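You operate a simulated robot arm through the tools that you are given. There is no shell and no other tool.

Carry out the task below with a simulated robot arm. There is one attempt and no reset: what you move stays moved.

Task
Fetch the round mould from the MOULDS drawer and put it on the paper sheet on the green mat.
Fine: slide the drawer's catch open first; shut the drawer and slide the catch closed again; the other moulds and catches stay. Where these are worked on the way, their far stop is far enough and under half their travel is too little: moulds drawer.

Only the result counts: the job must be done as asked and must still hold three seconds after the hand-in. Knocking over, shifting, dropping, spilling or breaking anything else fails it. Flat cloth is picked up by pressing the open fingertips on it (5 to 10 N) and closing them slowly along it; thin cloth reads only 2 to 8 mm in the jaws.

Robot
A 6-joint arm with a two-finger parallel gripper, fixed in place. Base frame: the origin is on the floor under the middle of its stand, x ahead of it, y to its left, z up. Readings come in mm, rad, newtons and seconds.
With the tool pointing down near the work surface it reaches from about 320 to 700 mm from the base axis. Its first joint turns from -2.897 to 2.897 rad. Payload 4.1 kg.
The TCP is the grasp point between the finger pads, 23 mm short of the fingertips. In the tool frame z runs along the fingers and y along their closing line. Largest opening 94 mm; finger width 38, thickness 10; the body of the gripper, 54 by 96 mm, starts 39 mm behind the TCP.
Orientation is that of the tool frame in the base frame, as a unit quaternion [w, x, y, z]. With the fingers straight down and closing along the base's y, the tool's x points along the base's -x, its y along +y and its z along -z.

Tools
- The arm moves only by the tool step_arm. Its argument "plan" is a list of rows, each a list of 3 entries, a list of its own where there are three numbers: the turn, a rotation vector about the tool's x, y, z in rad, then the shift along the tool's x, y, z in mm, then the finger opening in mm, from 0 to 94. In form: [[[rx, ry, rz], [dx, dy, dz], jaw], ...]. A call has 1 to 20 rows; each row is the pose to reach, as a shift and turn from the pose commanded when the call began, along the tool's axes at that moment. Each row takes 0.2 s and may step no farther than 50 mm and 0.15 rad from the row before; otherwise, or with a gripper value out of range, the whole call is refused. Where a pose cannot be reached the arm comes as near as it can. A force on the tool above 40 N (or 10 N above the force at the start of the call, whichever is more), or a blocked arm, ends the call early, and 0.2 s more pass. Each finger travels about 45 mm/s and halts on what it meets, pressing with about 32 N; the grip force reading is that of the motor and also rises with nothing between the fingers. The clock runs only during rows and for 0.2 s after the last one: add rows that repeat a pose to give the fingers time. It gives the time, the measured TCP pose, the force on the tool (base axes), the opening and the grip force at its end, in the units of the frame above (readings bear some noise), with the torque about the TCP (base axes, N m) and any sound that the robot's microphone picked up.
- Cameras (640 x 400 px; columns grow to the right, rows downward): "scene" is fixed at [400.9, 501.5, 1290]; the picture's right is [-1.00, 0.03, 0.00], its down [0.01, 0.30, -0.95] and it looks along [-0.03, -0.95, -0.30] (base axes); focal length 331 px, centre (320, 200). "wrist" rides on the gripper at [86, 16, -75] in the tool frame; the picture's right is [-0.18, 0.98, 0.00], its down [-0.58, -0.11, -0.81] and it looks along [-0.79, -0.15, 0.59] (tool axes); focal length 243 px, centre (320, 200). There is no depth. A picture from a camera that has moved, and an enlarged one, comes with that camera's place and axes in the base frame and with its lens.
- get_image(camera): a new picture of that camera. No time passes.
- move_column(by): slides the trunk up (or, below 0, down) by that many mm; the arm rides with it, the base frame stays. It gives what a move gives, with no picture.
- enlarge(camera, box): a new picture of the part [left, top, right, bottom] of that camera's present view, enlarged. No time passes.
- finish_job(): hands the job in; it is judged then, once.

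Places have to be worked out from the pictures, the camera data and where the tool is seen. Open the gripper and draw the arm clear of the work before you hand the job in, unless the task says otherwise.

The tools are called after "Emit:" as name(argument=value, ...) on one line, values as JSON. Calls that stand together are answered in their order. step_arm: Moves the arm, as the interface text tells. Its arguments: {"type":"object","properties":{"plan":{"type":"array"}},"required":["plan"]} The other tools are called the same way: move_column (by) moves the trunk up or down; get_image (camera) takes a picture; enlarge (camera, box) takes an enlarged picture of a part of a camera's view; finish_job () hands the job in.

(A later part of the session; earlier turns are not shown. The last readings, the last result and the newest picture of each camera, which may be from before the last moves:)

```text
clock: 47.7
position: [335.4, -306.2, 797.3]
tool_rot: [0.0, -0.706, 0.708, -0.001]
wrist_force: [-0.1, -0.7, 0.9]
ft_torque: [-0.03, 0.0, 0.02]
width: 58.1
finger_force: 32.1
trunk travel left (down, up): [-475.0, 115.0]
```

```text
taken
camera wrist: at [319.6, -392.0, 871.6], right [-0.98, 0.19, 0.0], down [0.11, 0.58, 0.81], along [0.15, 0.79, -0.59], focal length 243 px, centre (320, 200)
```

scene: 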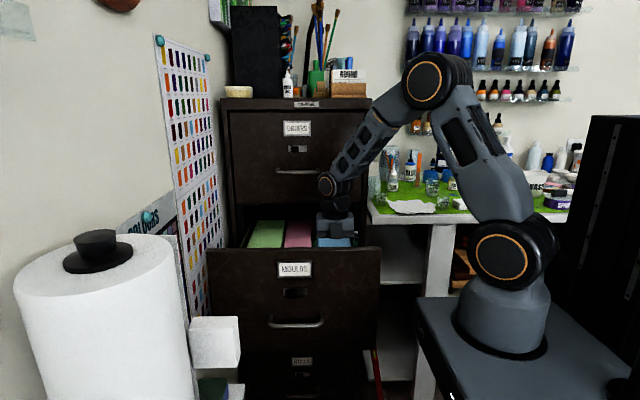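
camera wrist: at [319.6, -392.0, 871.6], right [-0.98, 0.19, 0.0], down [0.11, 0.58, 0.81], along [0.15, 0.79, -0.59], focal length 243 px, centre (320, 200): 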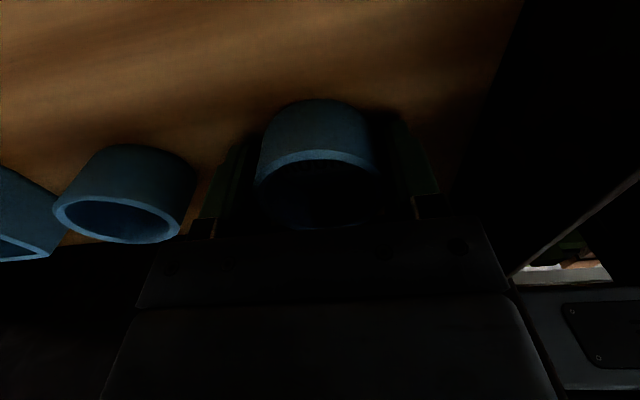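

The mould is held (58.1 mm, 32 N). I lift it straight up, slowly at first.

Emit:
step_arm(plan=[[[0, 0, 0], [0, 0, -4], 50], [[0, 0, 0], [0, 0, -10], 50], [[0, 0, 0], [0, 0, -20], 50], [[0, 0, 0], [0, 0, -35], 50], [[0, 0, 0], [0, 0, -55], 50], [[0, 0, 0], [0, 0, -80], 50], [[0, 0, 0], [0, 0, -108], 50], [[0, 0, 0], [0, 0, -136], 50], [[0, 0, 0], [0, 0, -164], 50], [[0, 0, 0], [0, 0, -192], 50], [[0, 0, 0], [0, 0, -220], 50], [[0, 0, 0], [0, 0, -245], 50], [[0, 0, 0], [0, 0, -265], 50], [[0, 0, 0], [0, 0, -275], 50], [[0, 0, 0], [0, 0, -280], 50]])

Emit:
get_image(camera="wrist")

Emit:
enlarge(camera="scene", box=[350, 120, 580, 260])

```text
clock: 50.9
position: [333.4, -305.6, 1077.1]
tool_rot: [-0.001, -0.706, 0.708, -0.001]
wrist_force: [-0.3, 0.3, -0.6]
ft_torque: [-0.02, 0.01, 0.0]
width: 58.3
finger_force: 32.1
trunk travel left (down, up): [-475.0, 115.0]
```

```text
taken
camera wrist: at [318.8, -390.3, 1151.8], right [-0.98, 0.19, 0.0], down [0.11, 0.58, 0.81], along [0.15, 0.79, -0.59], focal length 243 px, centre (320, 200)
```

wrist: 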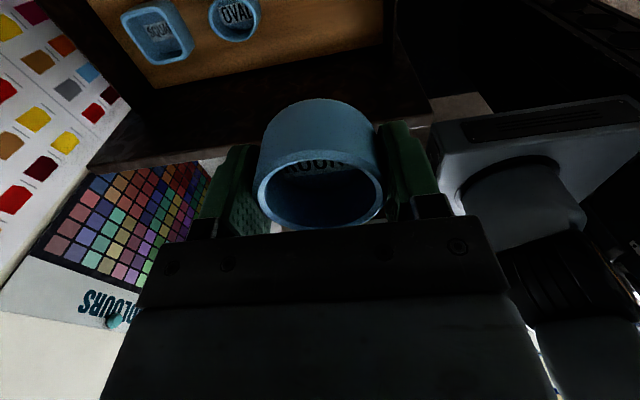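

```text
2.78 times, centred on (465, 190) of scene
camera zoom: at [400.9, 501.5, 1290.0], right [-1.0, 0.03, 0.0], down [0.01, 0.3, -0.95], along [-0.03, -0.95, -0.3], focal length 921 px, centre (-84, 228)
```

zoom: 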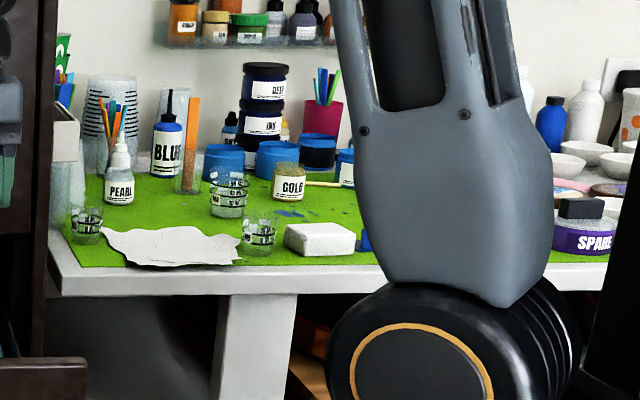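

The ROUND mould is held and the OVAL and SQUARE stay in the tray. I carry it high and clear of the cabinet side (with its white wall shelf) toward the table, first to about (60, -400).

Emit:
step_arm(plan=[[[0, 0, 0], [3, 8, 0], 50], [[0, 0, 0], [9, 24, 0], 50], [[0, 0, 0], [17, 48, 0], 50], [[0, 0, 0], [26, 74, 0], 50], [[0, 0, 0], [35, 100, 0], 50], [[0, 0, 0], [44, 126, 0], 50], [[0, 0, 0], [53, 152, 0], 50], [[0, 0, 0], [62, 178, 0], 50], [[0, 0, 0], [71, 204, 0], 50], [[0, 0, 0], [80, 230, 0], 50], [[0, 0, 0], [87, 250, 0], 50], [[0, 0, 0], [93, 266, 0], 50], [[0, 0, 0], [95, 273, 0], 50], [[0, 0, 0], [95, 273, 0], 50]])

Emit:
get_image(camera="wrist")

Emit:
get_image(camera="scene")

```text
clock: 53.9
position: [98.7, -395.4, 1075.2]
tool_rot: [-0.006, -0.7, 0.714, 0.005]
wrist_force: [0.9, 0.8, -0.5]
ft_torque: [-0.01, 0.02, 0.03]
width: 58.0
finger_force: 32.0
out of reach, approached as far as the arm can: row 11, 12, 13, 14
trunk travel left (down, up): [-475.0, 115.0]
```

```text
taken
camera wrist: at [83.6, -481.8, 1150.2], right [-0.98, 0.2, 0.01], down [0.13, 0.58, 0.8], along [0.16, 0.79, -0.6], focal length 243 px, centre (320, 200)
```

wrist: 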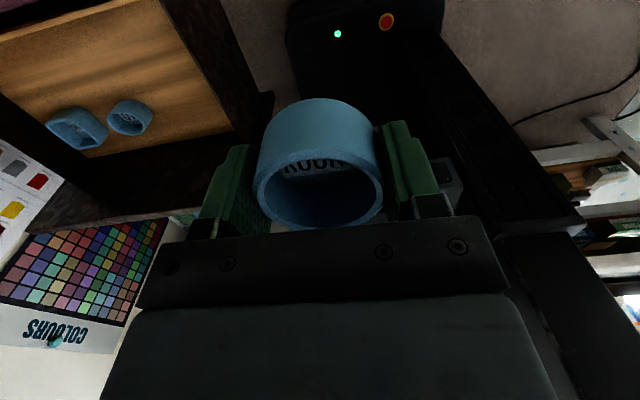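

```text
taken
```

scene: 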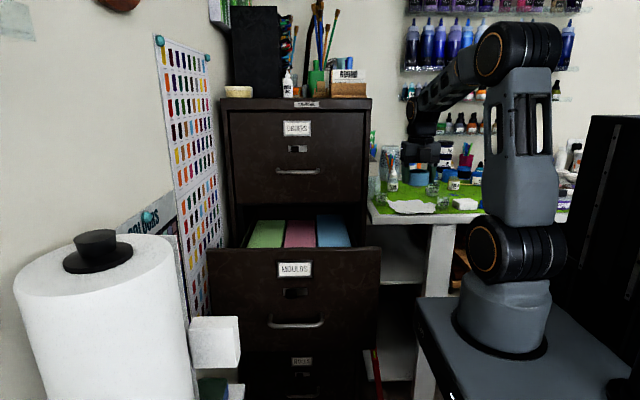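

The last rows were out of reach — the wrist joint is near its limit with this yaw. I turn the tool back 90° (camera toward -x, fingers closing along y), which relieves that joint.

Emit:
step_arm(plan=[[[0, 0, 0.1428], [0, 0, 0], 50], [[0, 0, 0.2856], [0, 0, 0], 50], [[0, 0, 0.4284], [0, 0, 0], 50], [[0, 0, 0.5712], [0, 0, 0], 50], [[0, 0, 0.714], [0, 0, 0], 50], [[0, 0, 0.8568], [0, 0, 0], 50], [[0, 0, 0.9996], [0, 0, 0], 50], [[0, 0, 1.1424], [0, 0, 0], 50], [[0, 0, 1.2852], [0, 0, 0], 50], [[0, 0, 1.428], [0, 0, 0], 50], [[0, 0, 1.5708], [0, 0, 0], 50], [[0, 0, 1.5708], [0, 0, 0], 50]])

Emit:
get_image(camera="wrist")

```text
clock: 56.5
position: [101.6, -395.6, 1076.2]
tool_rot: [0.001, 0.002, 1.0, -0.001]
wrist_force: [0.2, 0.0, -0.5]
ft_torque: [-0.01, -0.01, -0.01]
width: 58.3
finger_force: 31.6
trunk travel left (down, up): [-475.0, 115.0]
```

```text
taken
camera wrist: at [16.1, -378.7, 1150.3], right [0.19, 0.98, 0.0], down [0.58, -0.11, 0.81], along [0.79, -0.15, -0.59], focal length 243 px, centre (320, 200)
```

wrist: 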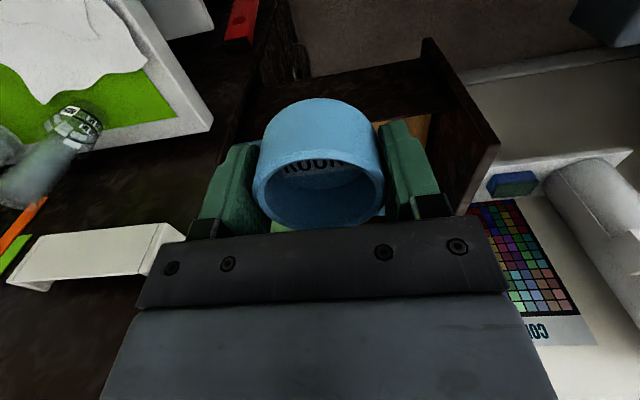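

The orientation is good now. I move toward the table at x ≈ 25 to get a clear look at the sheet.

Emit:
step_arm(plan=[[[0, 0, 0], [8, -10, 0], 50], [[0, 0, 0], [24, -32, 0], 50], [[0, 0, 0], [42, -56, 0], 50], [[0, 0, 0], [58, -80, 0], 50], [[0, 0, 0], [70, -97, 0], 50], [[0, 0, 0], [77, -105, 0], 50], [[0, 0, 0], [77, -105, 0], 50]])

Emit:
get_image(camera="wrist")

```text
clock: 58.1
position: [25.3, -500.1, 1077.3]
tool_rot: [0.0, 0.001, 1.0, -0.001]
wrist_force: [-0.1, 0.3, -0.7]
ft_torque: [0.0, -0.01, -0.02]
width: 58.4
finger_force: 32.3
trunk travel left (down, up): [-475.0, 115.0]
```

```text
taken
camera wrist: at [-60.3, -483.8, 1150.6], right [0.19, 0.98, 0.0], down [0.58, -0.11, 0.81], along [0.79, -0.15, -0.59], focal length 243 px, centre (320, 200)
```

wrist: 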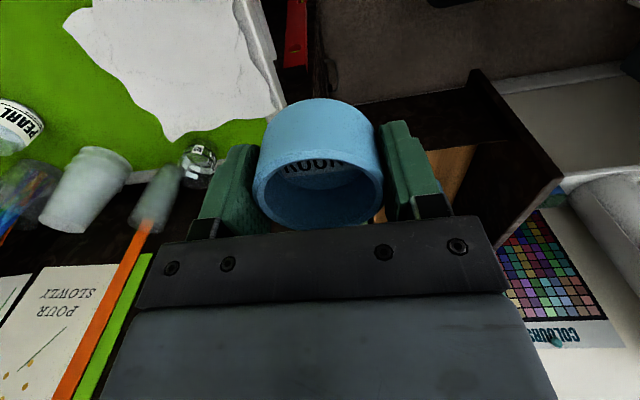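

The sheet spans about x -60…120, y -725…-560, with small cups beside it near (137, -675) and (-82, -629). I move over its middle at (28, -645), still high.

Emit:
step_arm(plan=[[[0, 0, 0], [0, -10, 0], 50], [[0, 0, 0], [-1, -30, 0], 50], [[0, 0, 0], [-2, -55, 0], 50], [[0, 0, 0], [-3, -82, 0], 50], [[0, 0, 0], [-3, -108, 0], 50], [[0, 0, 0], [-3, -130, 0], 50], [[0, 0, 0], [-3, -142, 0], 50], [[0, 0, 0], [-3, -145, 0], 50], [[0, 0, 0], [-3, -145, 0], 50]])

Emit:
get_image(camera="wrist")

Emit:
enlarge(camera="scene", box=[350, 100, 530, 240])

```text
clock: 60.1
position: [26.9, -618.2, 1076.2]
tool_rot: [-0.001, 0.001, 1.0, -0.001]
wrist_force: [0.1, 0.1, -0.9]
ft_torque: [0.0, 0.0, 0.04]
width: 58.5
finger_force: 31.8
out of reach, approached as far as the arm can: row 6, 7, 8, 9
trunk travel left (down, up): [-475.0, 115.0]
```

```text
taken
camera wrist: at [-57.3, -602.5, 1150.3], right [0.19, 0.98, 0.0], down [0.58, -0.11, 0.81], along [0.79, -0.15, -0.59], focal length 243 px, centre (320, 200)
```

wrist: 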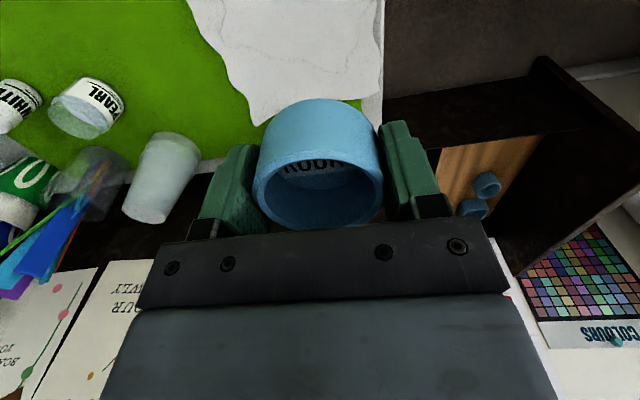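

```text
2.86 times, centred on (440, 170) of scene
camera zoom: at [400.9, 501.5, 1290.0], right [-1.0, 0.03, 0.0], down [0.01, 0.3, -0.95], along [-0.03, -0.95, -0.3], focal length 946 px, centre (-23, 286)
```

zoom: 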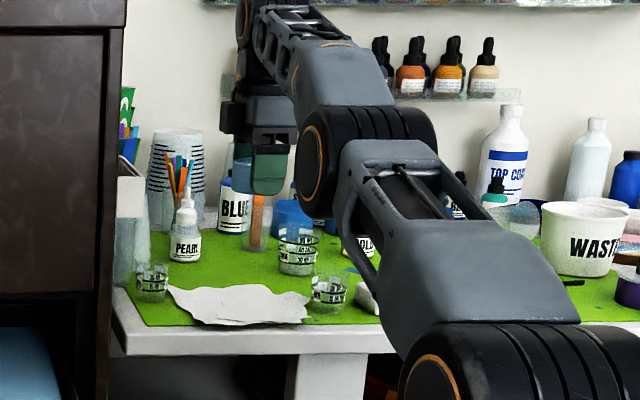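

At this height the arm ran out of reach at y = -618; the reach grows lower down. I descend part of the way and check position.

Emit:
step_arm(plan=[[[0, 0, 0], [0, 0, 10], 50], [[0, 0, 0], [0, 0, 26], 50], [[0, 0, 0], [0, 0, 44], 50], [[0, 0, 0], [0, 0, 62], 50], [[0, 0, 0], [0, 0, 80], 50], [[0, 0, 0], [0, 0, 96], 50], [[0, 0, 0], [0, 0, 108], 50], [[0, 0, 0], [0, 0, 114], 50], [[0, 0, 0], [0, 0, 114], 50]])

```text
clock: 62.1
position: [24.8, -641.1, 971.1]
tool_rot: [0.0, 0.001, 1.0, -0.001]
wrist_force: [0.5, -0.5, -0.5]
ft_torque: [0.01, 0.01, 0.01]
width: 58.2
finger_force: 32.6
out of reach, approached as far as the arm can: row 2, 3, 4, 5, 6, 7, 8, 9
trunk travel left (down, up): [-475.0, 115.0]
```

I am at (25, -641, 971), close to the reach limit; y ≈ -636 is equally central on the sheet, so I ease back slightly and look.

Emit:
step_arm(plan=[[[0, 0, 0], [0, 5, 0], 50], [[0, 0, 0], [0, 9, 0], 50], [[0, 0, 0], [0, 9, 0], 50]])

Emit:
get_image(camera="wrist")

Emit:
enlarge(camera="scene", box=[360, 150, 500, 240])

```text
clock: 62.9
position: [22.0, -640.5, 973.4]
tool_rot: [0.0, 0.002, 1.0, -0.001]
wrist_force: [0.5, 0.6, -0.4]
ft_torque: [0.01, 0.02, 0.01]
width: 58.5
finger_force: 32.1
out of reach, approached as far as the arm can: row 1, 2, 3
trunk travel left (down, up): [-475.0, 115.0]
```

```text
taken
camera wrist: at [-61.7, -625.2, 1047.1], right [0.19, 0.98, 0.0], down [0.58, -0.11, 0.81], along [0.79, -0.15, -0.59], focal length 243 px, centre (320, 200)
```

wrist: 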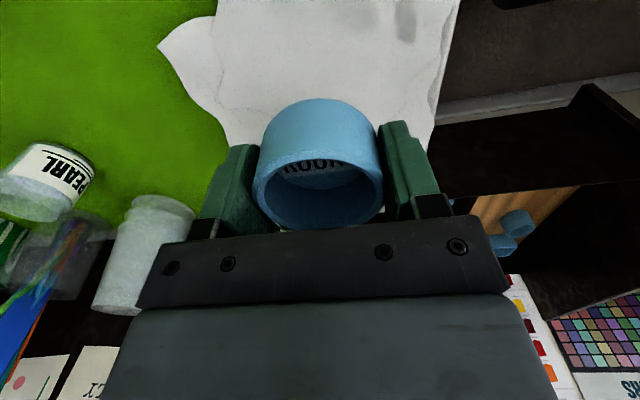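

```text
4.44 times, centred on (430, 195) of scene
camera zoom: at [400.9, 501.5, 1290.0], right [-1.0, 0.03, 0.0], down [0.01, 0.3, -0.95], along [-0.03, -0.95, -0.3], focal length 1472 px, centre (-169, 222)
```

zoom: 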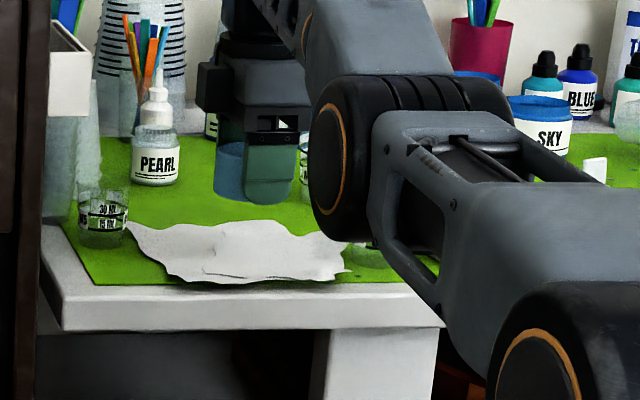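

Sideways commands at this stretched pose are near the arm's limit, but the mould is already well centred over the sheet (sheet y ≈ -560…-726). So I use the trunk for the vertical approach: first down 30 mm.

Emit:
move_column(by=-30)

Emit:
get_image(camera="wrist")

Emit:
enlarge(camera="scene", box=[360, 150, 500, 240])

```text
clock: 63.6
position: [24.4, -640.9, 942.7]
tool_rot: [0.0, 0.001, 1.0, -0.001]
wrist_force: [0.0, 0.6, 0.3]
ft_torque: [0.01, -0.01, 0.02]
width: 58.4
finger_force: 32.2
trunk travel left (down, up): [-445.0, 145.0]
```

```text
taken
camera wrist: at [-61.6, -625.2, 1017.1], right [0.19, 0.98, 0.0], down [0.58, -0.11, 0.81], along [0.79, -0.15, -0.59], focal length 243 px, centre (320, 200)
```

wrist: 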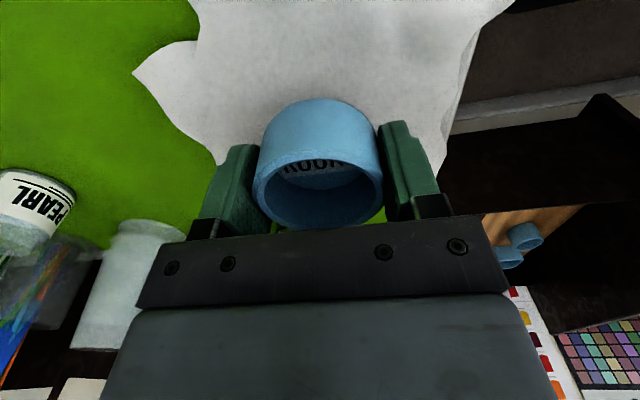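

```text
4.44 times, centred on (430, 195) of scene
camera zoom: at [400.9, 501.5, 1290.0], right [-1.0, 0.03, 0.0], down [0.01, 0.3, -0.95], along [-0.03, -0.95, -0.3], focal length 1472 px, centre (-169, 222)
```

zoom: 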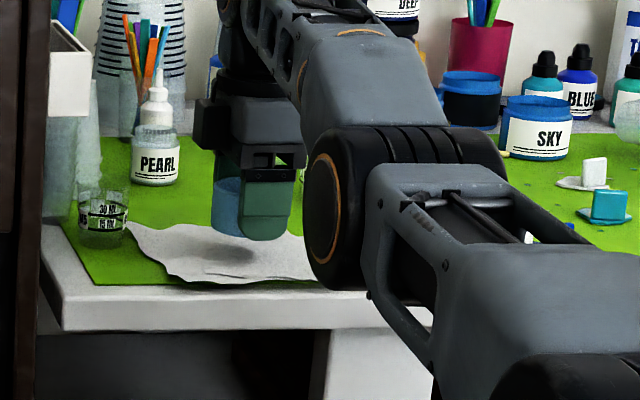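

The mould's shadow falls on the middle of the sheet, with roughly 15–20 mm to go. I lower another 10 mm, then in small steps watching the force.

Emit:
move_column(by=-10)

Emit:
move_column(by=-3)

```text
clock: 64.2
position: [23.4, -641.9, 932.6]
tool_rot: [0.0, 0.001, 1.0, -0.001]
wrist_force: [0.1, -0.2, 0.6]
ft_torque: [-0.01, 0.0, 0.01]
width: 58.4
finger_force: 31.9
trunk travel left (down, up): [-435.0, 155.0]
```

```text
clock: 64.7
position: [23.6, -641.2, 928.8]
tool_rot: [0.0, 0.001, 1.0, -0.001]
wrist_force: [0.3, -0.8, -0.4]
ft_torque: [0.01, 0.0, -0.01]
width: 58.1
finger_force: 32.5
trunk travel left (down, up): [-432.0, 158.0]
```

No contact yet at TCP z ≈ 929. I check how far the mould's base is above the paper.

Emit:
enlarge(camera="scene", box=[370, 170, 450, 225])

Emit:
enlarge(camera="wrist", box=[180, 40, 460, 240])

```text
7.27 times, centred on (410, 198) of scene
camera zoom: at [400.9, 501.5, 1290.0], right [-1.0, 0.03, 0.0], down [0.01, 0.3, -0.95], along [-0.03, -0.95, -0.3], focal length 2408 px, centre (-334, 218)
```

zoom: 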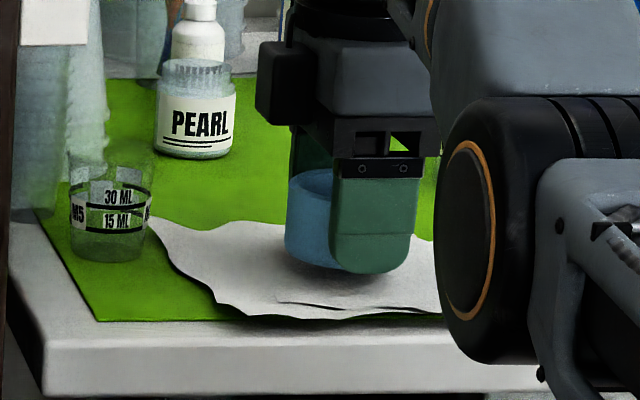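

```text
2.00 times, centred on (320, 140) of wrist
camera zoom: at [-61.6, -625.2, 1004.1], right [0.19, 0.98, 0.0], down [0.58, -0.11, 0.81], along [0.79, -0.15, -0.59], focal length 485 px, centre (320, 320)
```

zoom: 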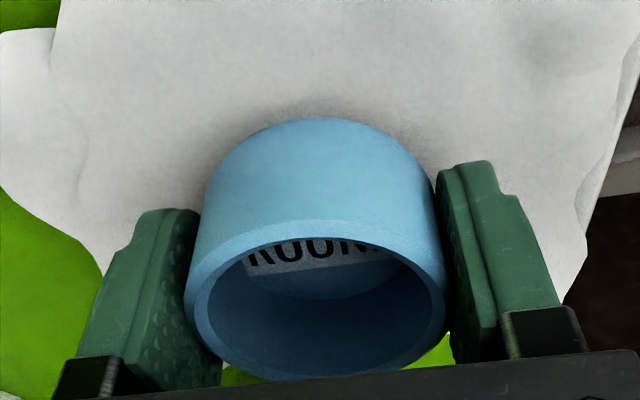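

The base hovers just above the paper, well inside the sheet. I keep lowering in small steps.

Emit:
move_column(by=-3)

Emit:
move_column(by=-2)

```text
clock: 65.2
position: [24.6, -641.4, 926.5]
tool_rot: [0.0, 0.0, 1.0, -0.001]
wrist_force: [0.6, 0.5, 0.1]
ft_torque: [0.03, -0.01, 0.01]
width: 58.4
finger_force: 32.1
trunk travel left (down, up): [-429.0, 161.0]
```

```text
clock: 65.8
position: [24.0, -640.6, 924.7]
tool_rot: [0.0, 0.001, 1.0, -0.001]
wrist_force: [0.1, -0.4, -0.2]
ft_torque: [-0.01, 0.0, 0.01]
width: 58.5
finger_force: 32.2
trunk travel left (down, up): [-427.0, 163.0]
```

Still no contact at z ≈ 924.5; I continue by 2 mm steps.

Emit:
move_column(by=-2)

Emit:
move_column(by=-1.5)

```text
clock: 66.3
position: [25.5, -642.9, 922.8]
tool_rot: [0.0, 0.001, 1.0, -0.001]
wrist_force: [0.3, 0.1, -0.4]
ft_torque: [-0.01, 0.01, 0.0]
width: 58.3
finger_force: 31.8
trunk travel left (down, up): [-425.0, 165.0]
```

```text
clock: 66.8
position: [24.1, -641.7, 921.0]
tool_rot: [0.0, 0.001, 1.0, -0.001]
wrist_force: [-0.4, 0.2, -0.4]
ft_torque: [-0.02, 0.04, 0.02]
width: 58.0
finger_force: 31.8
trunk travel left (down, up): [-423.0, 167.0]
```

Still free at z ≈ 921. I continue with small steps.

Emit:
move_column(by=-2)

Emit:
move_column(by=-1)

Emit:
enlarge(camera="scene", box=[370, 170, 450, 225])

```text
clock: 67.3
position: [23.6, -641.3, 919.4]
tool_rot: [0.0, 0.0, 1.0, -0.001]
wrist_force: [0.5, 1.0, 0.6]
ft_torque: [-0.05, 0.0, 0.04]
width: 58.3
finger_force: 31.5
trunk travel left (down, up): [-421.0, 169.0]
```

```text
clock: 67.8
position: [22.9, -641.6, 919.4]
tool_rot: [0.0, 0.001, 1.0, -0.001]
wrist_force: [-0.4, -1.6, 6.7]
ft_torque: [0.02, 0.15, 0.02]
width: 58.3
finger_force: 32.0
trunk travel left (down, up): [-420.0, 170.0]
```

```text
7.27 times, centred on (410, 198) of scene
camera zoom: at [400.9, 501.5, 1290.0], right [-1.0, 0.03, 0.0], down [0.01, 0.3, -0.95], along [-0.03, -0.95, -0.3], focal length 2408 px, centre (-334, 218)
```

zoom: 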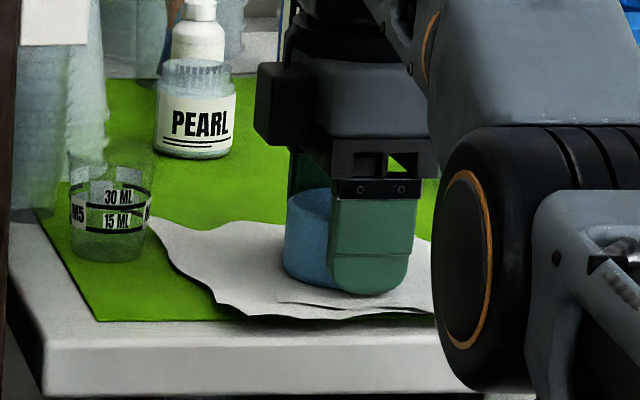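

A 6.7 N upward force shows the mould is standing on the paper. I open the fingers gently without moving.

Emit:
step_arm(plan=[[[0, 0, 0], [0, 0, 0], 57], [[0, 0, 0], [0, 0, 0], 59], [[0, 0, 0], [0, 0, 0], 62], [[0, 0, 0], [0, 0, 0], 66], [[0, 0, 0], [0, 0, 0], 72], [[0, 0, 0], [0, 0, 0], 78], [[0, 0, 0], [0, 0, 0], 78]])

Emit:
enlarge(camera="wrist", box=[180, 40, 460, 240])

```text
clock: 69.4
position: [23.4, -641.0, 919.1]
tool_rot: [0.0, 0.001, 1.0, -0.001]
wrist_force: [0.5, -6.8, 6.9]
ft_torque: [0.18, 0.12, 0.12]
width: 75.5
finger_force: 0.1
trunk travel left (down, up): [-420.0, 170.0]
```

```text
2.00 times, centred on (320, 140) of wrist
camera zoom: at [-61.6, -625.3, 992.8], right [0.19, 0.98, 0.0], down [0.58, -0.11, 0.81], along [0.79, -0.15, -0.59], focal length 485 px, centre (320, 320)
```

zoom: 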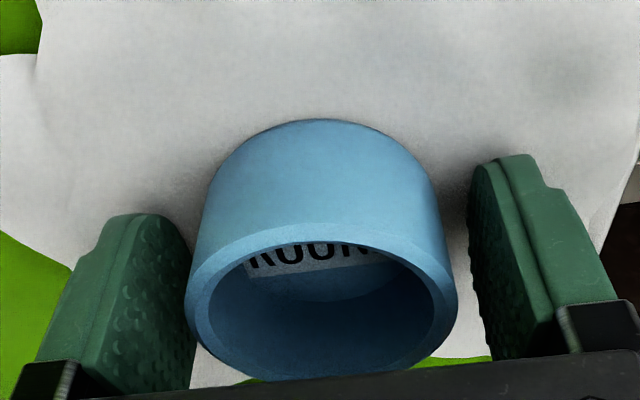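

The mould is released; a small residual force at the +y fingertip corner suggests it touches a raised crease of the paper. I lift straight up with the trunk, a few millimetres first.

Emit:
move_column(by=4)

Emit:
enlarge(camera="wrist", box=[180, 40, 460, 240])

```text
clock: 70.0
position: [24.4, -641.7, 920.8]
tool_rot: [0.0, 0.001, 1.0, 0.0]
wrist_force: [0.9, 0.4, 0.2]
ft_torque: [0.0, 0.0, -0.03]
width: 77.7
finger_force: 0.1
trunk travel left (down, up): [-424.0, 166.0]
```

```text
2.00 times, centred on (320, 140) of wrist
camera zoom: at [-61.7, -625.2, 996.0], right [0.19, 0.98, 0.0], down [0.58, -0.11, 0.81], along [0.79, -0.15, -0.59], focal length 485 px, centre (320, 320)
```

zoom: 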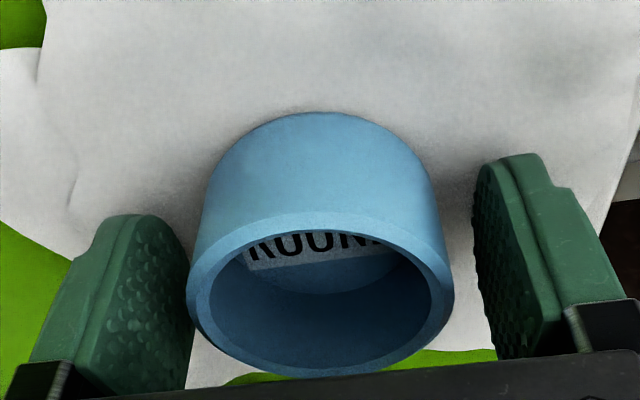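

The forces are gone and the mould stays down. I raise the trunk further, straight up.

Emit:
move_column(by=26)

Emit:
get_image(camera="wrist")

```text
clock: 70.7
position: [23.7, -640.9, 947.9]
tool_rot: [0.001, 0.002, 1.0, -0.001]
wrist_force: [0.5, -0.6, -0.9]
ft_torque: [-0.01, 0.0, -0.03]
width: 78.1
finger_force: 0.1
trunk travel left (down, up): [-450.0, 140.0]
```

```text
taken
camera wrist: at [-61.6, -625.3, 1022.6], right [0.19, 0.98, 0.0], down [0.58, -0.11, 0.81], along [0.79, -0.15, -0.59], focal length 243 px, centre (320, 200)
```

wrist: 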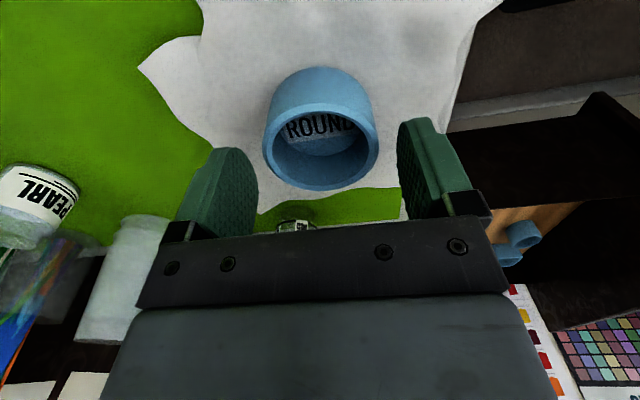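

The mould stands on the sheet. I raise the trunk a further 110 mm before moving the arm back.

Emit:
move_column(by=110)

Emit:
get_image(camera="wrist")

Emit:
get_image(camera="scene")

```text
clock: 72.1
position: [24.1, -639.8, 1058.7]
tool_rot: [0.0, 0.001, 1.0, 0.0]
wrist_force: [0.7, 0.5, -0.2]
ft_torque: [0.02, 0.02, 0.03]
width: 78.0
finger_force: 0.1
trunk travel left (down, up): [-560.0, 29.0]
```

```text
taken
camera wrist: at [-61.6, -625.3, 1132.5], right [0.19, 0.98, 0.0], down [0.58, -0.11, 0.81], along [0.79, -0.15, -0.59], focal length 243 px, centre (320, 200)
```

wrist: 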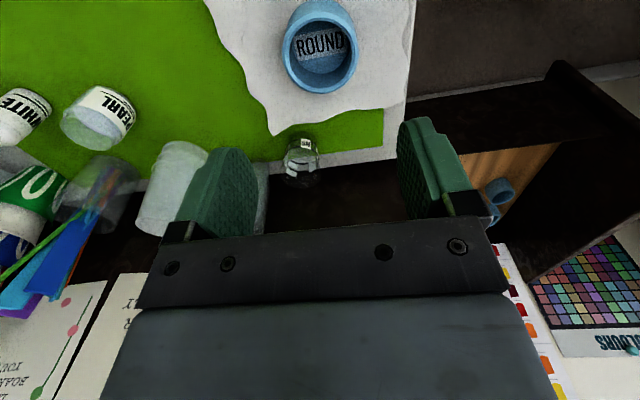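

```text
taken
```

scene: 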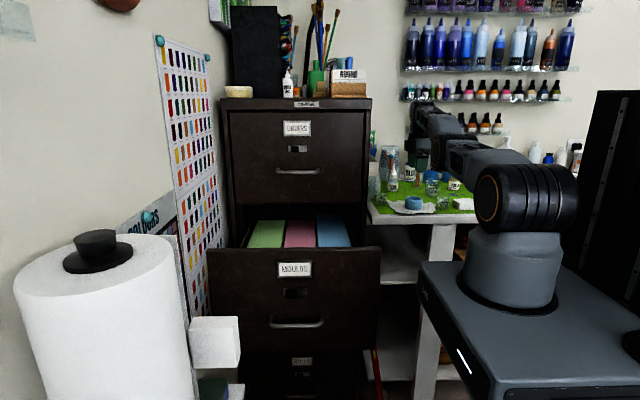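

The round mould stands centred on the paper. I draw the arm back from the table in moderate steps.

Emit:
step_arm(plan=[[[0, 0, 0], [-2, 8, -5], 78], [[0, 0, 0], [-8, 25, -10], 78], [[0, 0, 0], [-16, 50, -10], 78], [[0, 0, 0], [-24, 76, -10], 78], [[0, 0, 0], [-32, 102, -10], 78], [[0, 0, 0], [-40, 128, -10], 78], [[0, 0, 0], [-48, 154, -10], 78], [[0, 0, 0], [-56, 180, -10], 78], [[0, 0, 0], [-64, 206, -10], 78], [[0, 0, 0], [-72, 230, -10], 78], [[0, 0, 0], [-77, 245, -10], 78], [[0, 0, 0], [-77, 245, -10], 78]])

Emit:
get_image(camera="scene")

```text
clock: 74.7
position: [48.3, -637.2, 1085.5]
tool_rot: [-0.001, 0.001, 1.0, 0.001]
wrist_force: [0.1, -0.1, -0.7]
ft_torque: [-0.02, 0.03, 0.03]
width: 78.0
finger_force: 0.1
out of reach, approached as far as the arm can: row 1, 2, 3, 4, 5, 6, 7, 8, 9, 10, 11, 12
trunk travel left (down, up): [-560.0, 29.0]
```

```text
taken
```

scene: 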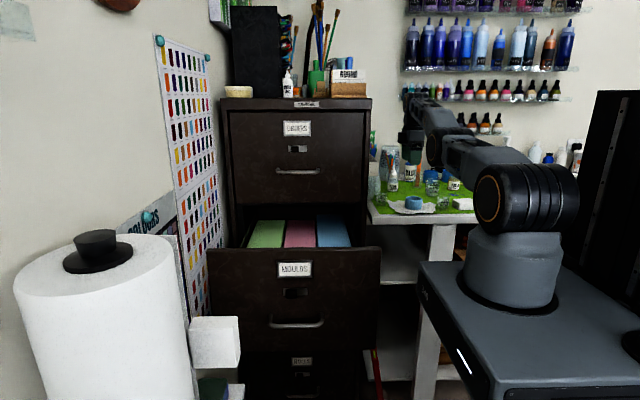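

The arm did not come inward: it appears fully stretched, so the solver is stuck at the straight-elbow limit. I look closely at the arm's configuration.

Emit:
enlarge(camera="scene", box=[370, 70, 600, 250])

Emit:
get_image(camera="wrist")

```text
2.22 times, centred on (485, 160) of scene
camera zoom: at [400.9, 501.5, 1290.0], right [-1.0, 0.03, 0.0], down [0.01, 0.3, -0.95], along [-0.03, -0.95, -0.3], focal length 736 px, centre (-47, 289)
```

zoom: 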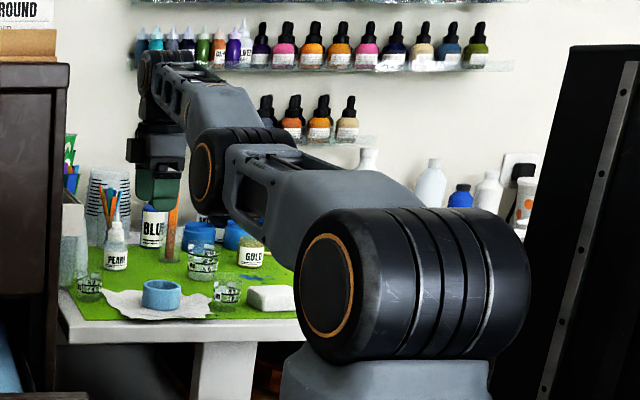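

```text
taken
camera wrist: at [-36.4, -621.1, 1159.8], right [0.19, 0.98, 0.0], down [0.58, -0.11, 0.81], along [0.79, -0.15, -0.59], focal length 243 px, centre (320, 200)
```

wrist: 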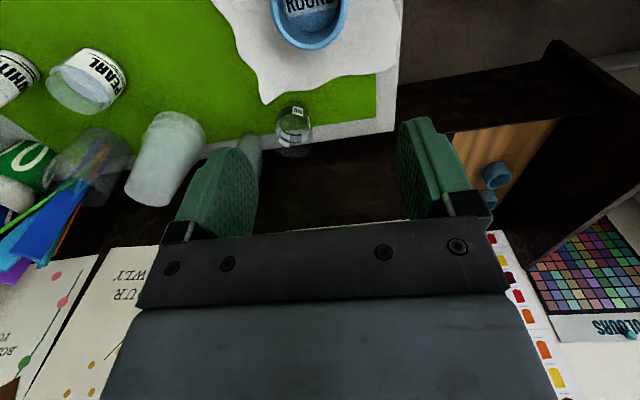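

The elbow seems to have passed through straight (bent slightly the wrong way), blocking inward motion. I test with a null row what pose the controller now takes as commanded.

Emit:
step_arm(plan=[[[0, 0, 0], [0, 0, 0], 78]])

```text
clock: 75.1
position: [50.0, -637.8, 1085.8]
tool_rot: [0.001, 0.001, 1.0, 0.0]
wrist_force: [-0.9, -0.5, 0.5]
ft_torque: [0.01, 0.02, -0.01]
width: 78.0
finger_force: 0.0
trunk travel left (down, up): [-560.0, 29.0]
```

The commanded pose is the reached one. I now ask for outward-and-down (to straighten the elbow), then down-and-inward so it bends back the right way; the fingertips stay above z ≈ 970, clear of everything on the table.

Emit:
step_arm(plan=[[[0, 0, 0], [-0.2, -3, 12], 78], [[0, 0, 0], [-0.5, -6, 24], 78], [[0, 0, 0], [-0.7, -9, 36], 78], [[0, 0, 0], [-0.9, -12, 48], 78], [[0, 0, 0], [-1.2, -15, 60], 78], [[0, 0, 0], [-1.2, -15, 72], 78], [[0, 0, 0], [-1, -8, 80], 78], [[0, 0, 0], [-0.5, 0, 86], 78], [[0, 0, 0], [0, 10, 90], 78], [[0, 0, 0], [0, 22, 92], 78], [[0, 0, 0], [0, 38, 92], 78], [[0, 0, 0], [0, 56, 92], 78], [[0, 0, 0], [0, 76, 92], 78]])

Emit:
get_image(camera="scene")

```text
clock: 77.9
position: [50.1, -566.2, 993.0]
tool_rot: [0.0, 0.001, 1.0, 0.0]
wrist_force: [0.0, 0.4, 0.8]
ft_torque: [-0.01, 0.02, 0.03]
width: 78.1
finger_force: 0.0
out of reach, approached as far as the arm can: row 2, 3, 4, 5, 6
trunk travel left (down, up): [-560.0, 29.0]
```

```text
taken
```

scene: 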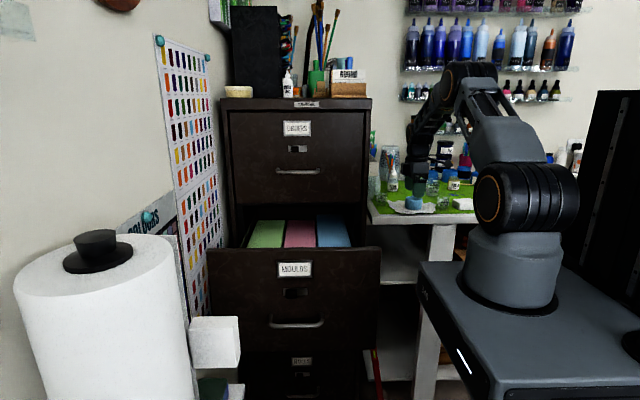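

The elbow is back in its normal bend and the arm follows again. I take a closer look at the placed mould and then continue away from the table, rising.

Emit:
enlarge(camera="scene", box=[365, 150, 485, 230])

Emit:
step_arm(plan=[[[0, 0, 0], [-3, 8, -10], 78], [[0, 0, 0], [-9, 24, -22], 78], [[0, 0, 0], [-16, 44, -36], 78], [[0, 0, 0], [-23, 66, -50], 78], [[0, 0, 0], [-30, 88, -62], 78], [[0, 0, 0], [-37, 110, -74], 78], [[0, 0, 0], [-44, 132, -84], 78], [[0, 0, 0], [-51, 152, -92], 78], [[0, 0, 0], [-57, 168, -97], 78], [[0, 0, 0], [-60, 176, -97], 78], [[0, 0, 0], [-60, 176, -97], 78]])

```text
5.00 times, centred on (425, 190) of scene
camera zoom: at [400.9, 501.5, 1290.0], right [-1.0, 0.03, 0.0], down [0.01, 0.3, -0.95], along [-0.03, -0.95, -0.3], focal length 1656 px, centre (-205, 250)
```

zoom: 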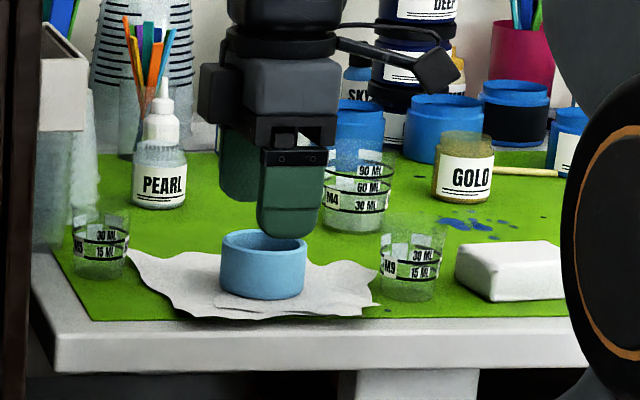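

```text
clock: 80.3
position: [112.8, -393.3, 1088.3]
tool_rot: [0.0, 0.001, 1.0, -0.001]
wrist_force: [-0.1, 0.3, 0.3]
ft_torque: [0.0, -0.01, -0.01]
width: 77.9
finger_force: 0.0
trunk travel left (down, up): [-560.0, 29.0]
```

The mould stands neatly on the sheet with the cups untouched. I now go back toward the drawer, high above it.

Emit:
step_arm(plan=[[[0, 0, 0], [-10, 2, -4], 70], [[0, 0, 0], [-30, 6, -10], 64], [[0, 0, 0], [-55, 12, -17], 58], [[0, 0, 0], [-82, 18, -24], 52], [[0, 0, 0], [-110, 24, -31], 48], [[0, 0, 0], [-138, 30, -38], 46], [[0, 0, 0], [-165, 36, -44], 46], [[0, 0, 0], [-188, 41, -48], 46], [[0, 0, 0], [-202, 43, -48], 46], [[0, 0, 0], [-202, 43, -48], 46]])

Emit:
step_arm(plan=[[[0.12, 0, 0], [-5, 12, 0], 46], [[0.26, 0, 0], [-15, 30, 0], 46], [[0.4, 0, 0], [-28, 52, 0], 46], [[0.54, 0, 0], [-40, 76, 0], 46], [[0.68, 0, 0], [-52, 100, 0], 46], [[0.82, 0, 0], [-64, 125, 0], 46], [[0.96, 0, 0], [-76, 150, 0], 46], [[1.1, 0, 0], [-88, 176, 0], 46], [[1.24, 0, 0], [-100, 202, 0], 46], [[1.38, 0, 0], [-112, 228, 0], 46], [[1.5, 0, 0], [-122, 250, 0], 46], [[1.5708, 0, 0], [-128, 262, 0], 46], [[1.5708, 0, 0], [-128, 262, 0], 46]])

```text
clock: 82.5
position: [314.7, -349.3, 1137.4]
tool_rot: [0.0, 0.0, 1.0, -0.001]
wrist_force: [0.0, 0.4, -0.3]
ft_torque: [-0.01, -0.01, 0.0]
width: 45.9
finger_force: 0.1
trunk travel left (down, up): [-560.0, 29.0]
```

```text
clock: 85.3
position: [442.5, -87.3, 1139.0]
tool_rot: [0.0, -0.002, -0.706, 0.709]
wrist_force: [0.6, 0.1, -0.1]
ft_torque: [0.01, -0.01, -0.01]
width: 46.1
finger_force: 0.1
trunk travel left (down, up): [-560.0, 29.0]
```

The tool is horizontal in front of the drawer. I bring the trunk back to its starting height, then lower the arm to the handle's level.

Emit:
move_column(by=-86)

Emit:
step_arm(plan=[[[0, 0, 0], [0, 20, 0], 46], [[0, 0, 0], [0, 50, 0], 46], [[0, 0, 0], [0, 80, 0], 46], [[0, 0, 0], [0, 110, 0], 46], [[0, 0, 0], [0, 140, 0], 46], [[0, 0, 0], [0, 170, 0], 46], [[0, 0, 0], [0, 200, 0], 46], [[0, 0, 0], [0, 230, 0], 46], [[0, 0, 0], [0, 258, 0], 46], [[0, 0, 0], [0, 280, 0], 46], [[0, 0, 0], [0, 292, 0], 46], [[0, 0, 0], [0, 292, 0], 46]])

Emit:
get_image(camera="wrist")

```text
clock: 86.5
position: [441.7, -88.0, 1051.3]
tool_rot: [0.0, -0.001, -0.706, 0.708]
wrist_force: [-0.7, 0.1, 0.1]
ft_torque: [0.01, 0.01, 0.01]
width: 45.9
finger_force: 0.0
trunk travel left (down, up): [-475.0, 115.0]
```

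```text
clock: 89.1
position: [442.2, -90.2, 758.5]
tool_rot: [0.001, -0.001, -0.707, 0.708]
wrist_force: [-0.1, 1.2, -0.2]
ft_torque: [0.0, -0.01, 0.01]
width: 45.9
finger_force: 0.0
trunk travel left (down, up): [-475.0, 115.0]
```

```text
taken
camera wrist: at [357.3, -15.2, 742.9], right [0.18, 0.0, -0.98], down [0.58, 0.81, 0.11], along [0.79, -0.59, 0.15], focal length 243 px, centre (320, 200)
```

wrist: 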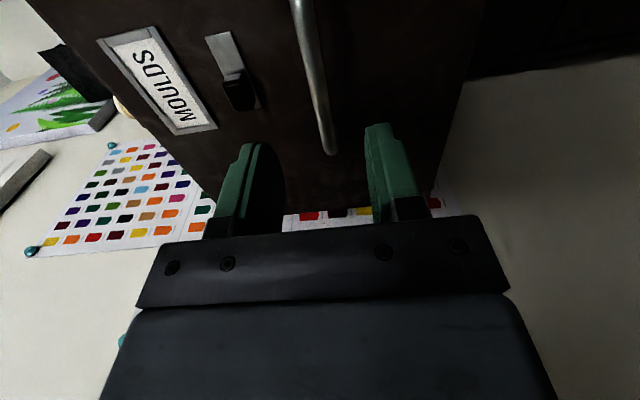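

The handle is lined up as before. I advance so the bar is between the pads and close on it.

Emit:
step_arm(plan=[[[0, 0, 0], [0, 0, 15], 46], [[0, 0, 0], [0, 0, 32], 46], [[0, 0, 0], [0, 0, 48], 46], [[0, 0, 0], [0, 0, 60], 46], [[0, 0, 0], [0, 0, 69], 46], [[0, 0, 0], [0, 0, 71], 40], [[0, 0, 0], [0, 0, 71], 30], [[0, 0, 0], [0, 0, 71], 20], [[0, 0, 0], [0, 0, 71], 10], [[0, 0, 0], [0, 0, 71], 4], [[0, 0, 0], [0, 0, 71], 4]])

```text
clock: 91.5
position: [441.3, -160.0, 760.7]
tool_rot: [0.0, -0.001, -0.707, 0.708]
wrist_force: [0.7, -0.6, 2.7]
ft_torque: [-0.01, 0.21, -0.03]
width: 11.7
finger_force: 44.9
trunk travel left (down, up): [-475.0, 115.0]
```

The bar is gripped again (11.7 mm). I push the drawer in smoothly.

Emit:
step_arm(plan=[[[0, 0, 0], [0, 0, 2], 4], [[0, 0, 0], [0, 0, 6], 4], [[0, 0, 0], [0, 0, 12], 4], [[0, 0, 0], [0, 0, 20], 4], [[0, 0, 0], [0, 0, 30], 4], [[0, 0, 0], [0, 0, 41], 4], [[0, 0, 0], [0, 0, 52], 4], [[0, 0, 0], [0, 0, 63], 4], [[0, 0, 0], [0, 0, 74], 4], [[0, 0, 0], [0, 0, 85], 4], [[0, 0, 0], [0, 0, 96], 4], [[0, 0, 0], [0, 0, 107], 4], [[0, 0, 0], [0, 0, 118], 4], [[0, 0, 0], [0, 0, 129], 4], [[0, 0, 0], [0, 0, 140], 4], [[0, 0, 0], [0, 0, 150], 4], [[0, 0, 0], [0, 0, 159], 4], [[0, 0, 0], [0, 0, 166], 4], [[0, 0, 0], [0, 0, 171], 4], [[0, 0, 0], [0, 0, 174], 4]])

Emit:
get_image(camera="scene")

```text
clock: 95.7
position: [442.7, -332.2, 759.8]
tool_rot: [0.0, 0.0, -0.707, 0.707]
wrist_force: [14.2, 1.8, 8.2]
ft_torque: [-0.03, 0.14, 1.28]
width: 11.7
finger_force: 45.1
trunk travel left (down, up): [-475.0, 115.0]
```

```text
taken
```

scene: 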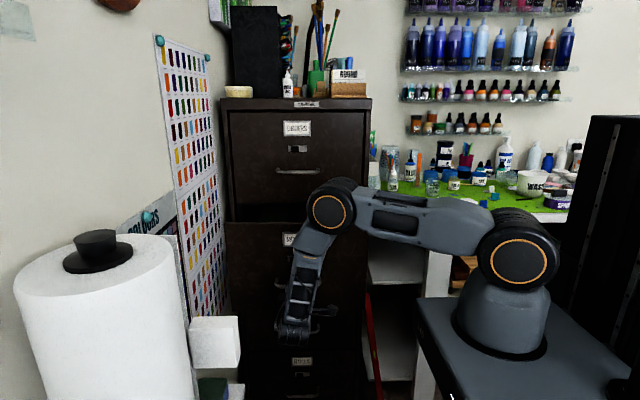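

About halfway, with a mild side load of 14 N which I relieve with a 1.5 mm sideways shift. I continue pushing until the drawer is shut, slowing at the end.

Emit:
step_arm(plan=[[[0, 0, 0], [-1, 0, 3], 4], [[0, 0, 0], [-1.5, 0, 9], 4], [[0, 0, 0], [-1.5, 0, 18], 4], [[0, 0, 0], [-1.5, 0, 28], 4], [[0, 0, 0], [-1.5, 0, 39], 4], [[0, 0, 0], [-1.5, 0, 50], 4], [[0, 0, 0], [-1.5, 0, 61], 4], [[0, 0, 0], [-1.5, 0, 72], 4], [[0, 0, 0], [-1.5, 0, 83], 4], [[0, 0, 0], [-1.5, 0, 94], 4], [[0, 0, 0], [-1.5, 0, 105], 4], [[0, 0, 0], [-1.5, 0, 116], 4], [[0, 0, 0], [-1.5, 0, 126], 4], [[0, 0, 0], [-1.5, 0, 135], 4], [[0, 0, 0], [-1.5, 0, 143], 4], [[0, 0, 0], [-1.5, 0, 150], 4], [[0, 0, 0], [-1.5, 0, 156], 4], [[0, 0, 0], [-1.5, 0, 160], 4], [[0, 0, 0], [-1.5, 0, 162], 4]])

Emit:
step_arm(plan=[[[0, 0, 0], [0, 0, 2], 4], [[0, 0, 0], [0, 0, 4], 4], [[0, 0, 0], [0, 0, 6], 4], [[0, 0, 0], [0, 0, 8], 4], [[0, 0, 0], [0, 0, 10], 4], [[0, 0, 0], [0, 0, 12], 4]])

```text
clock: 99.7
position: [441.8, -495.2, 760.4]
tool_rot: [0.0, 0.001, 0.707, -0.707]
wrist_force: [-2.8, -1.9, -1.8]
ft_torque: [0.05, 0.23, -0.11]
width: 11.5
finger_force: 45.6
trunk travel left (down, up): [-475.0, 115.0]
```

```text
clock: 101.0
position: [442.3, -500.1, 759.8]
tool_rot: [0.001, -0.001, -0.707, 0.707]
wrist_force: [-3.0, 26.7, 9.6]
ft_torque: [-0.12, -0.38, 0.66]
width: 11.5
finger_force: 45.1
trunk travel left (down, up): [-475.0, 115.0]
stopped in row 6: the force on the tool passed its limit at 53 N (the readings are from after the stop); the commanded pose is now the measured one
```

The push met a firm stop at y ≈ -500, the same place the bar had when the drawer was shut. I release the handle and back away.

Emit:
step_arm(plan=[[[0, 0, 0], [0, 0, 0], 10], [[0, 0, 0], [0, 0, 0], 18], [[0, 0, 0], [0, 0, 0], 28], [[0, 0, 0], [0, 0, 0], 38], [[0, 0, 0], [0, 0, 0], 46], [[0, 0, 0], [0, 0, 0], 46], [[0, 0, 0], [0, 0, -8], 46], [[0, 0, 0], [0, 0, -25], 46], [[0, 0, 0], [0, 0, -50], 50], [[0, 0, 0], [0, 0, -80], 54], [[0, 0, 0], [0, 0, -104], 60]])

Emit:
get_image(camera="wrist")

Emit:
get_image(camera="scene")

```text
clock: 103.4
position: [442.6, -398.7, 757.4]
tool_rot: [-0.001, 0.001, 0.708, -0.707]
wrist_force: [-0.8, 0.0, 0.5]
ft_torque: [0.03, -0.02, 0.01]
width: 59.9
finger_force: 0.1
trunk travel left (down, up): [-475.0, 115.0]
```

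```text
taken
camera wrist: at [357.5, -324.4, 741.7], right [0.18, 0.0, -0.98], down [0.58, 0.81, 0.11], along [0.79, -0.59, 0.15], focal length 243 px, centre (320, 200)
```

wrist: 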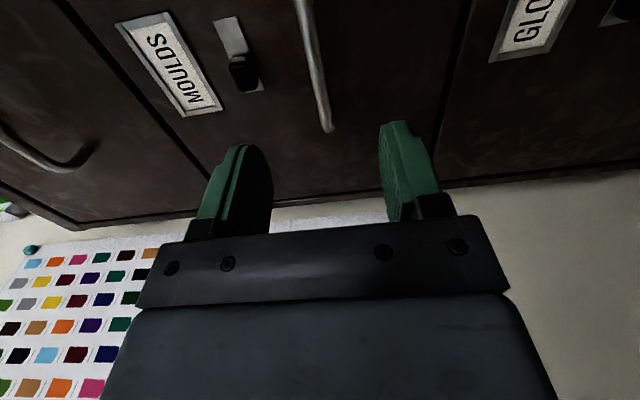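

```text
taken
```

scene: 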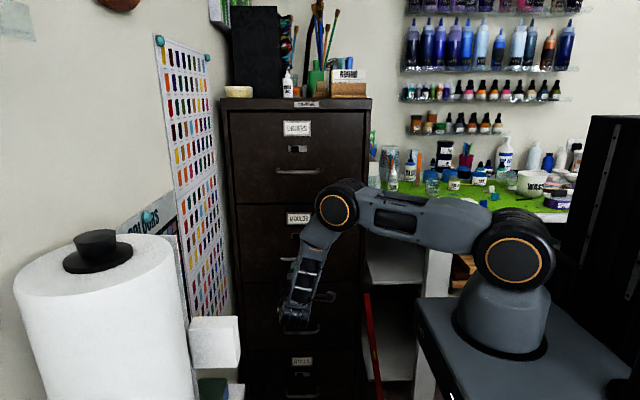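

The drawer looks shut, identical to the start. I roll the tool back so the fingers close along x and rise to the catch's height.

Emit:
step_arm(plan=[[[0, 0, -0.1428], [-0.8, -6, 0], 60], [[0, 0, -0.2856], [-1.6, -12, 0], 60], [[0, 0, -0.4284], [-2.4, -19, 0], 58], [[0, 0, -0.5712], [-3.2, -25, 0], 56], [[0, 0, -0.714], [-4, -31, 0], 54], [[0, 0, -0.8568], [-4.8, -37, 0], 52], [[0, 0, -0.9996], [-5.6, -44, 0], 50], [[0, 0, -1.1424], [-6.4, -50, 0], 50], [[0, 0, -1.2852], [-7.2, -56, 0], 50], [[0, 0, -1.428], [-8, -63, 0], 50], [[0, 0, -1.5708], [-8.4, -69, 0], 50], [[0, 0, -1.5708], [-8.4, -69, 0], 50]])

Emit:
get_image(camera="wrist")

Emit:
enlarge(camera="wrist", box=[250, 20, 430, 160])

```text
clock: 106.0
position: [452.5, -399.4, 828.4]
tool_rot: [0.5, 0.501, -0.5, 0.499]
wrist_force: [-0.4, 0.9, -0.8]
ft_torque: [0.05, 0.02, -0.01]
width: 49.8
finger_force: 0.0
trunk travel left (down, up): [-475.0, 115.0]
```

```text
taken
camera wrist: at [436.6, -325.5, 914.1], right [-0.98, 0.0, -0.18], down [0.11, 0.81, -0.58], along [0.14, -0.59, -0.79], focal length 243 px, centre (320, 200)
```

wrist: 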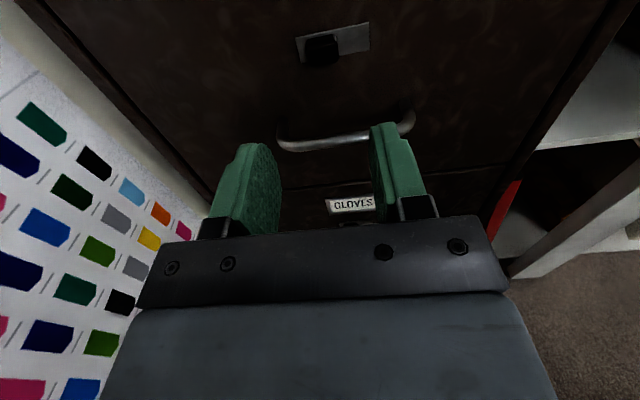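

```text
2.86 times, centred on (340, 90) of wrist
camera zoom: at [436.6, -325.5, 914.1], right [-0.98, 0.0, -0.18], down [0.11, 0.81, -0.58], along [0.14, -0.59, -0.79], focal length 693 px, centre (263, 514)
```

zoom: 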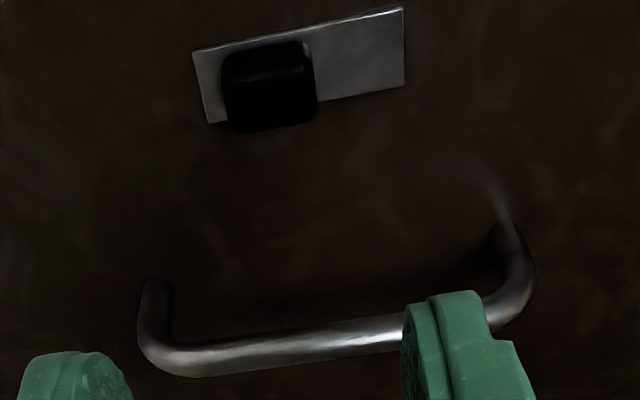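

The plate and catch are where expected (knob at x ≈ 439–463, z ≈ 827). I advance so the knob is between the fingers, tips just short of the drawer front.

Emit:
step_arm(plan=[[[0, 0, 0], [-1, 0, 25], 50], [[0, 0, 0], [-1, 0, 50], 50], [[0, 0, 0], [-1, 0, 75], 50], [[0, 0, 0], [-1, 0, 95], 50], [[0, 0, 0], [-1, 0, 110], 50], [[0, 0, 0], [-1, 0, 119], 50], [[0, 0, 0], [-1, 0, 124], 50], [[0, 0, 0], [-1, 0, 124], 50]])

Emit:
get_image(camera="wrist")

```text
clock: 107.8
position: [450.4, -524.5, 828.1]
tool_rot: [0.5, 0.501, -0.5, 0.499]
wrist_force: [-0.1, 0.7, -0.4]
ft_torque: [-0.04, 0.0, 0.02]
width: 50.3
finger_force: 0.1
trunk travel left (down, up): [-475.0, 115.0]
```

```text
taken
camera wrist: at [436.1, -450.5, 912.5], right [-0.98, 0.0, -0.18], down [0.11, 0.81, -0.58], along [0.15, -0.59, -0.79], focal length 243 px, centre (320, 200)
```

wrist: 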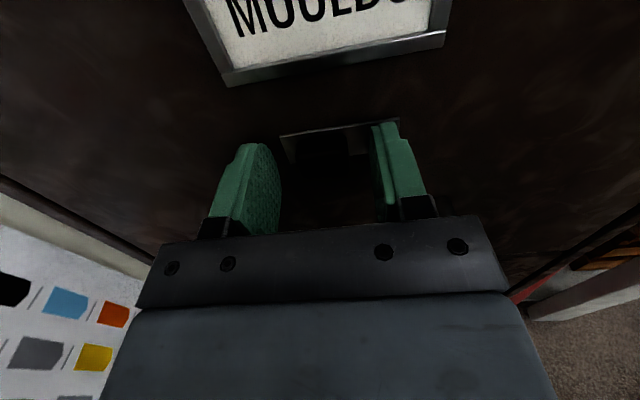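

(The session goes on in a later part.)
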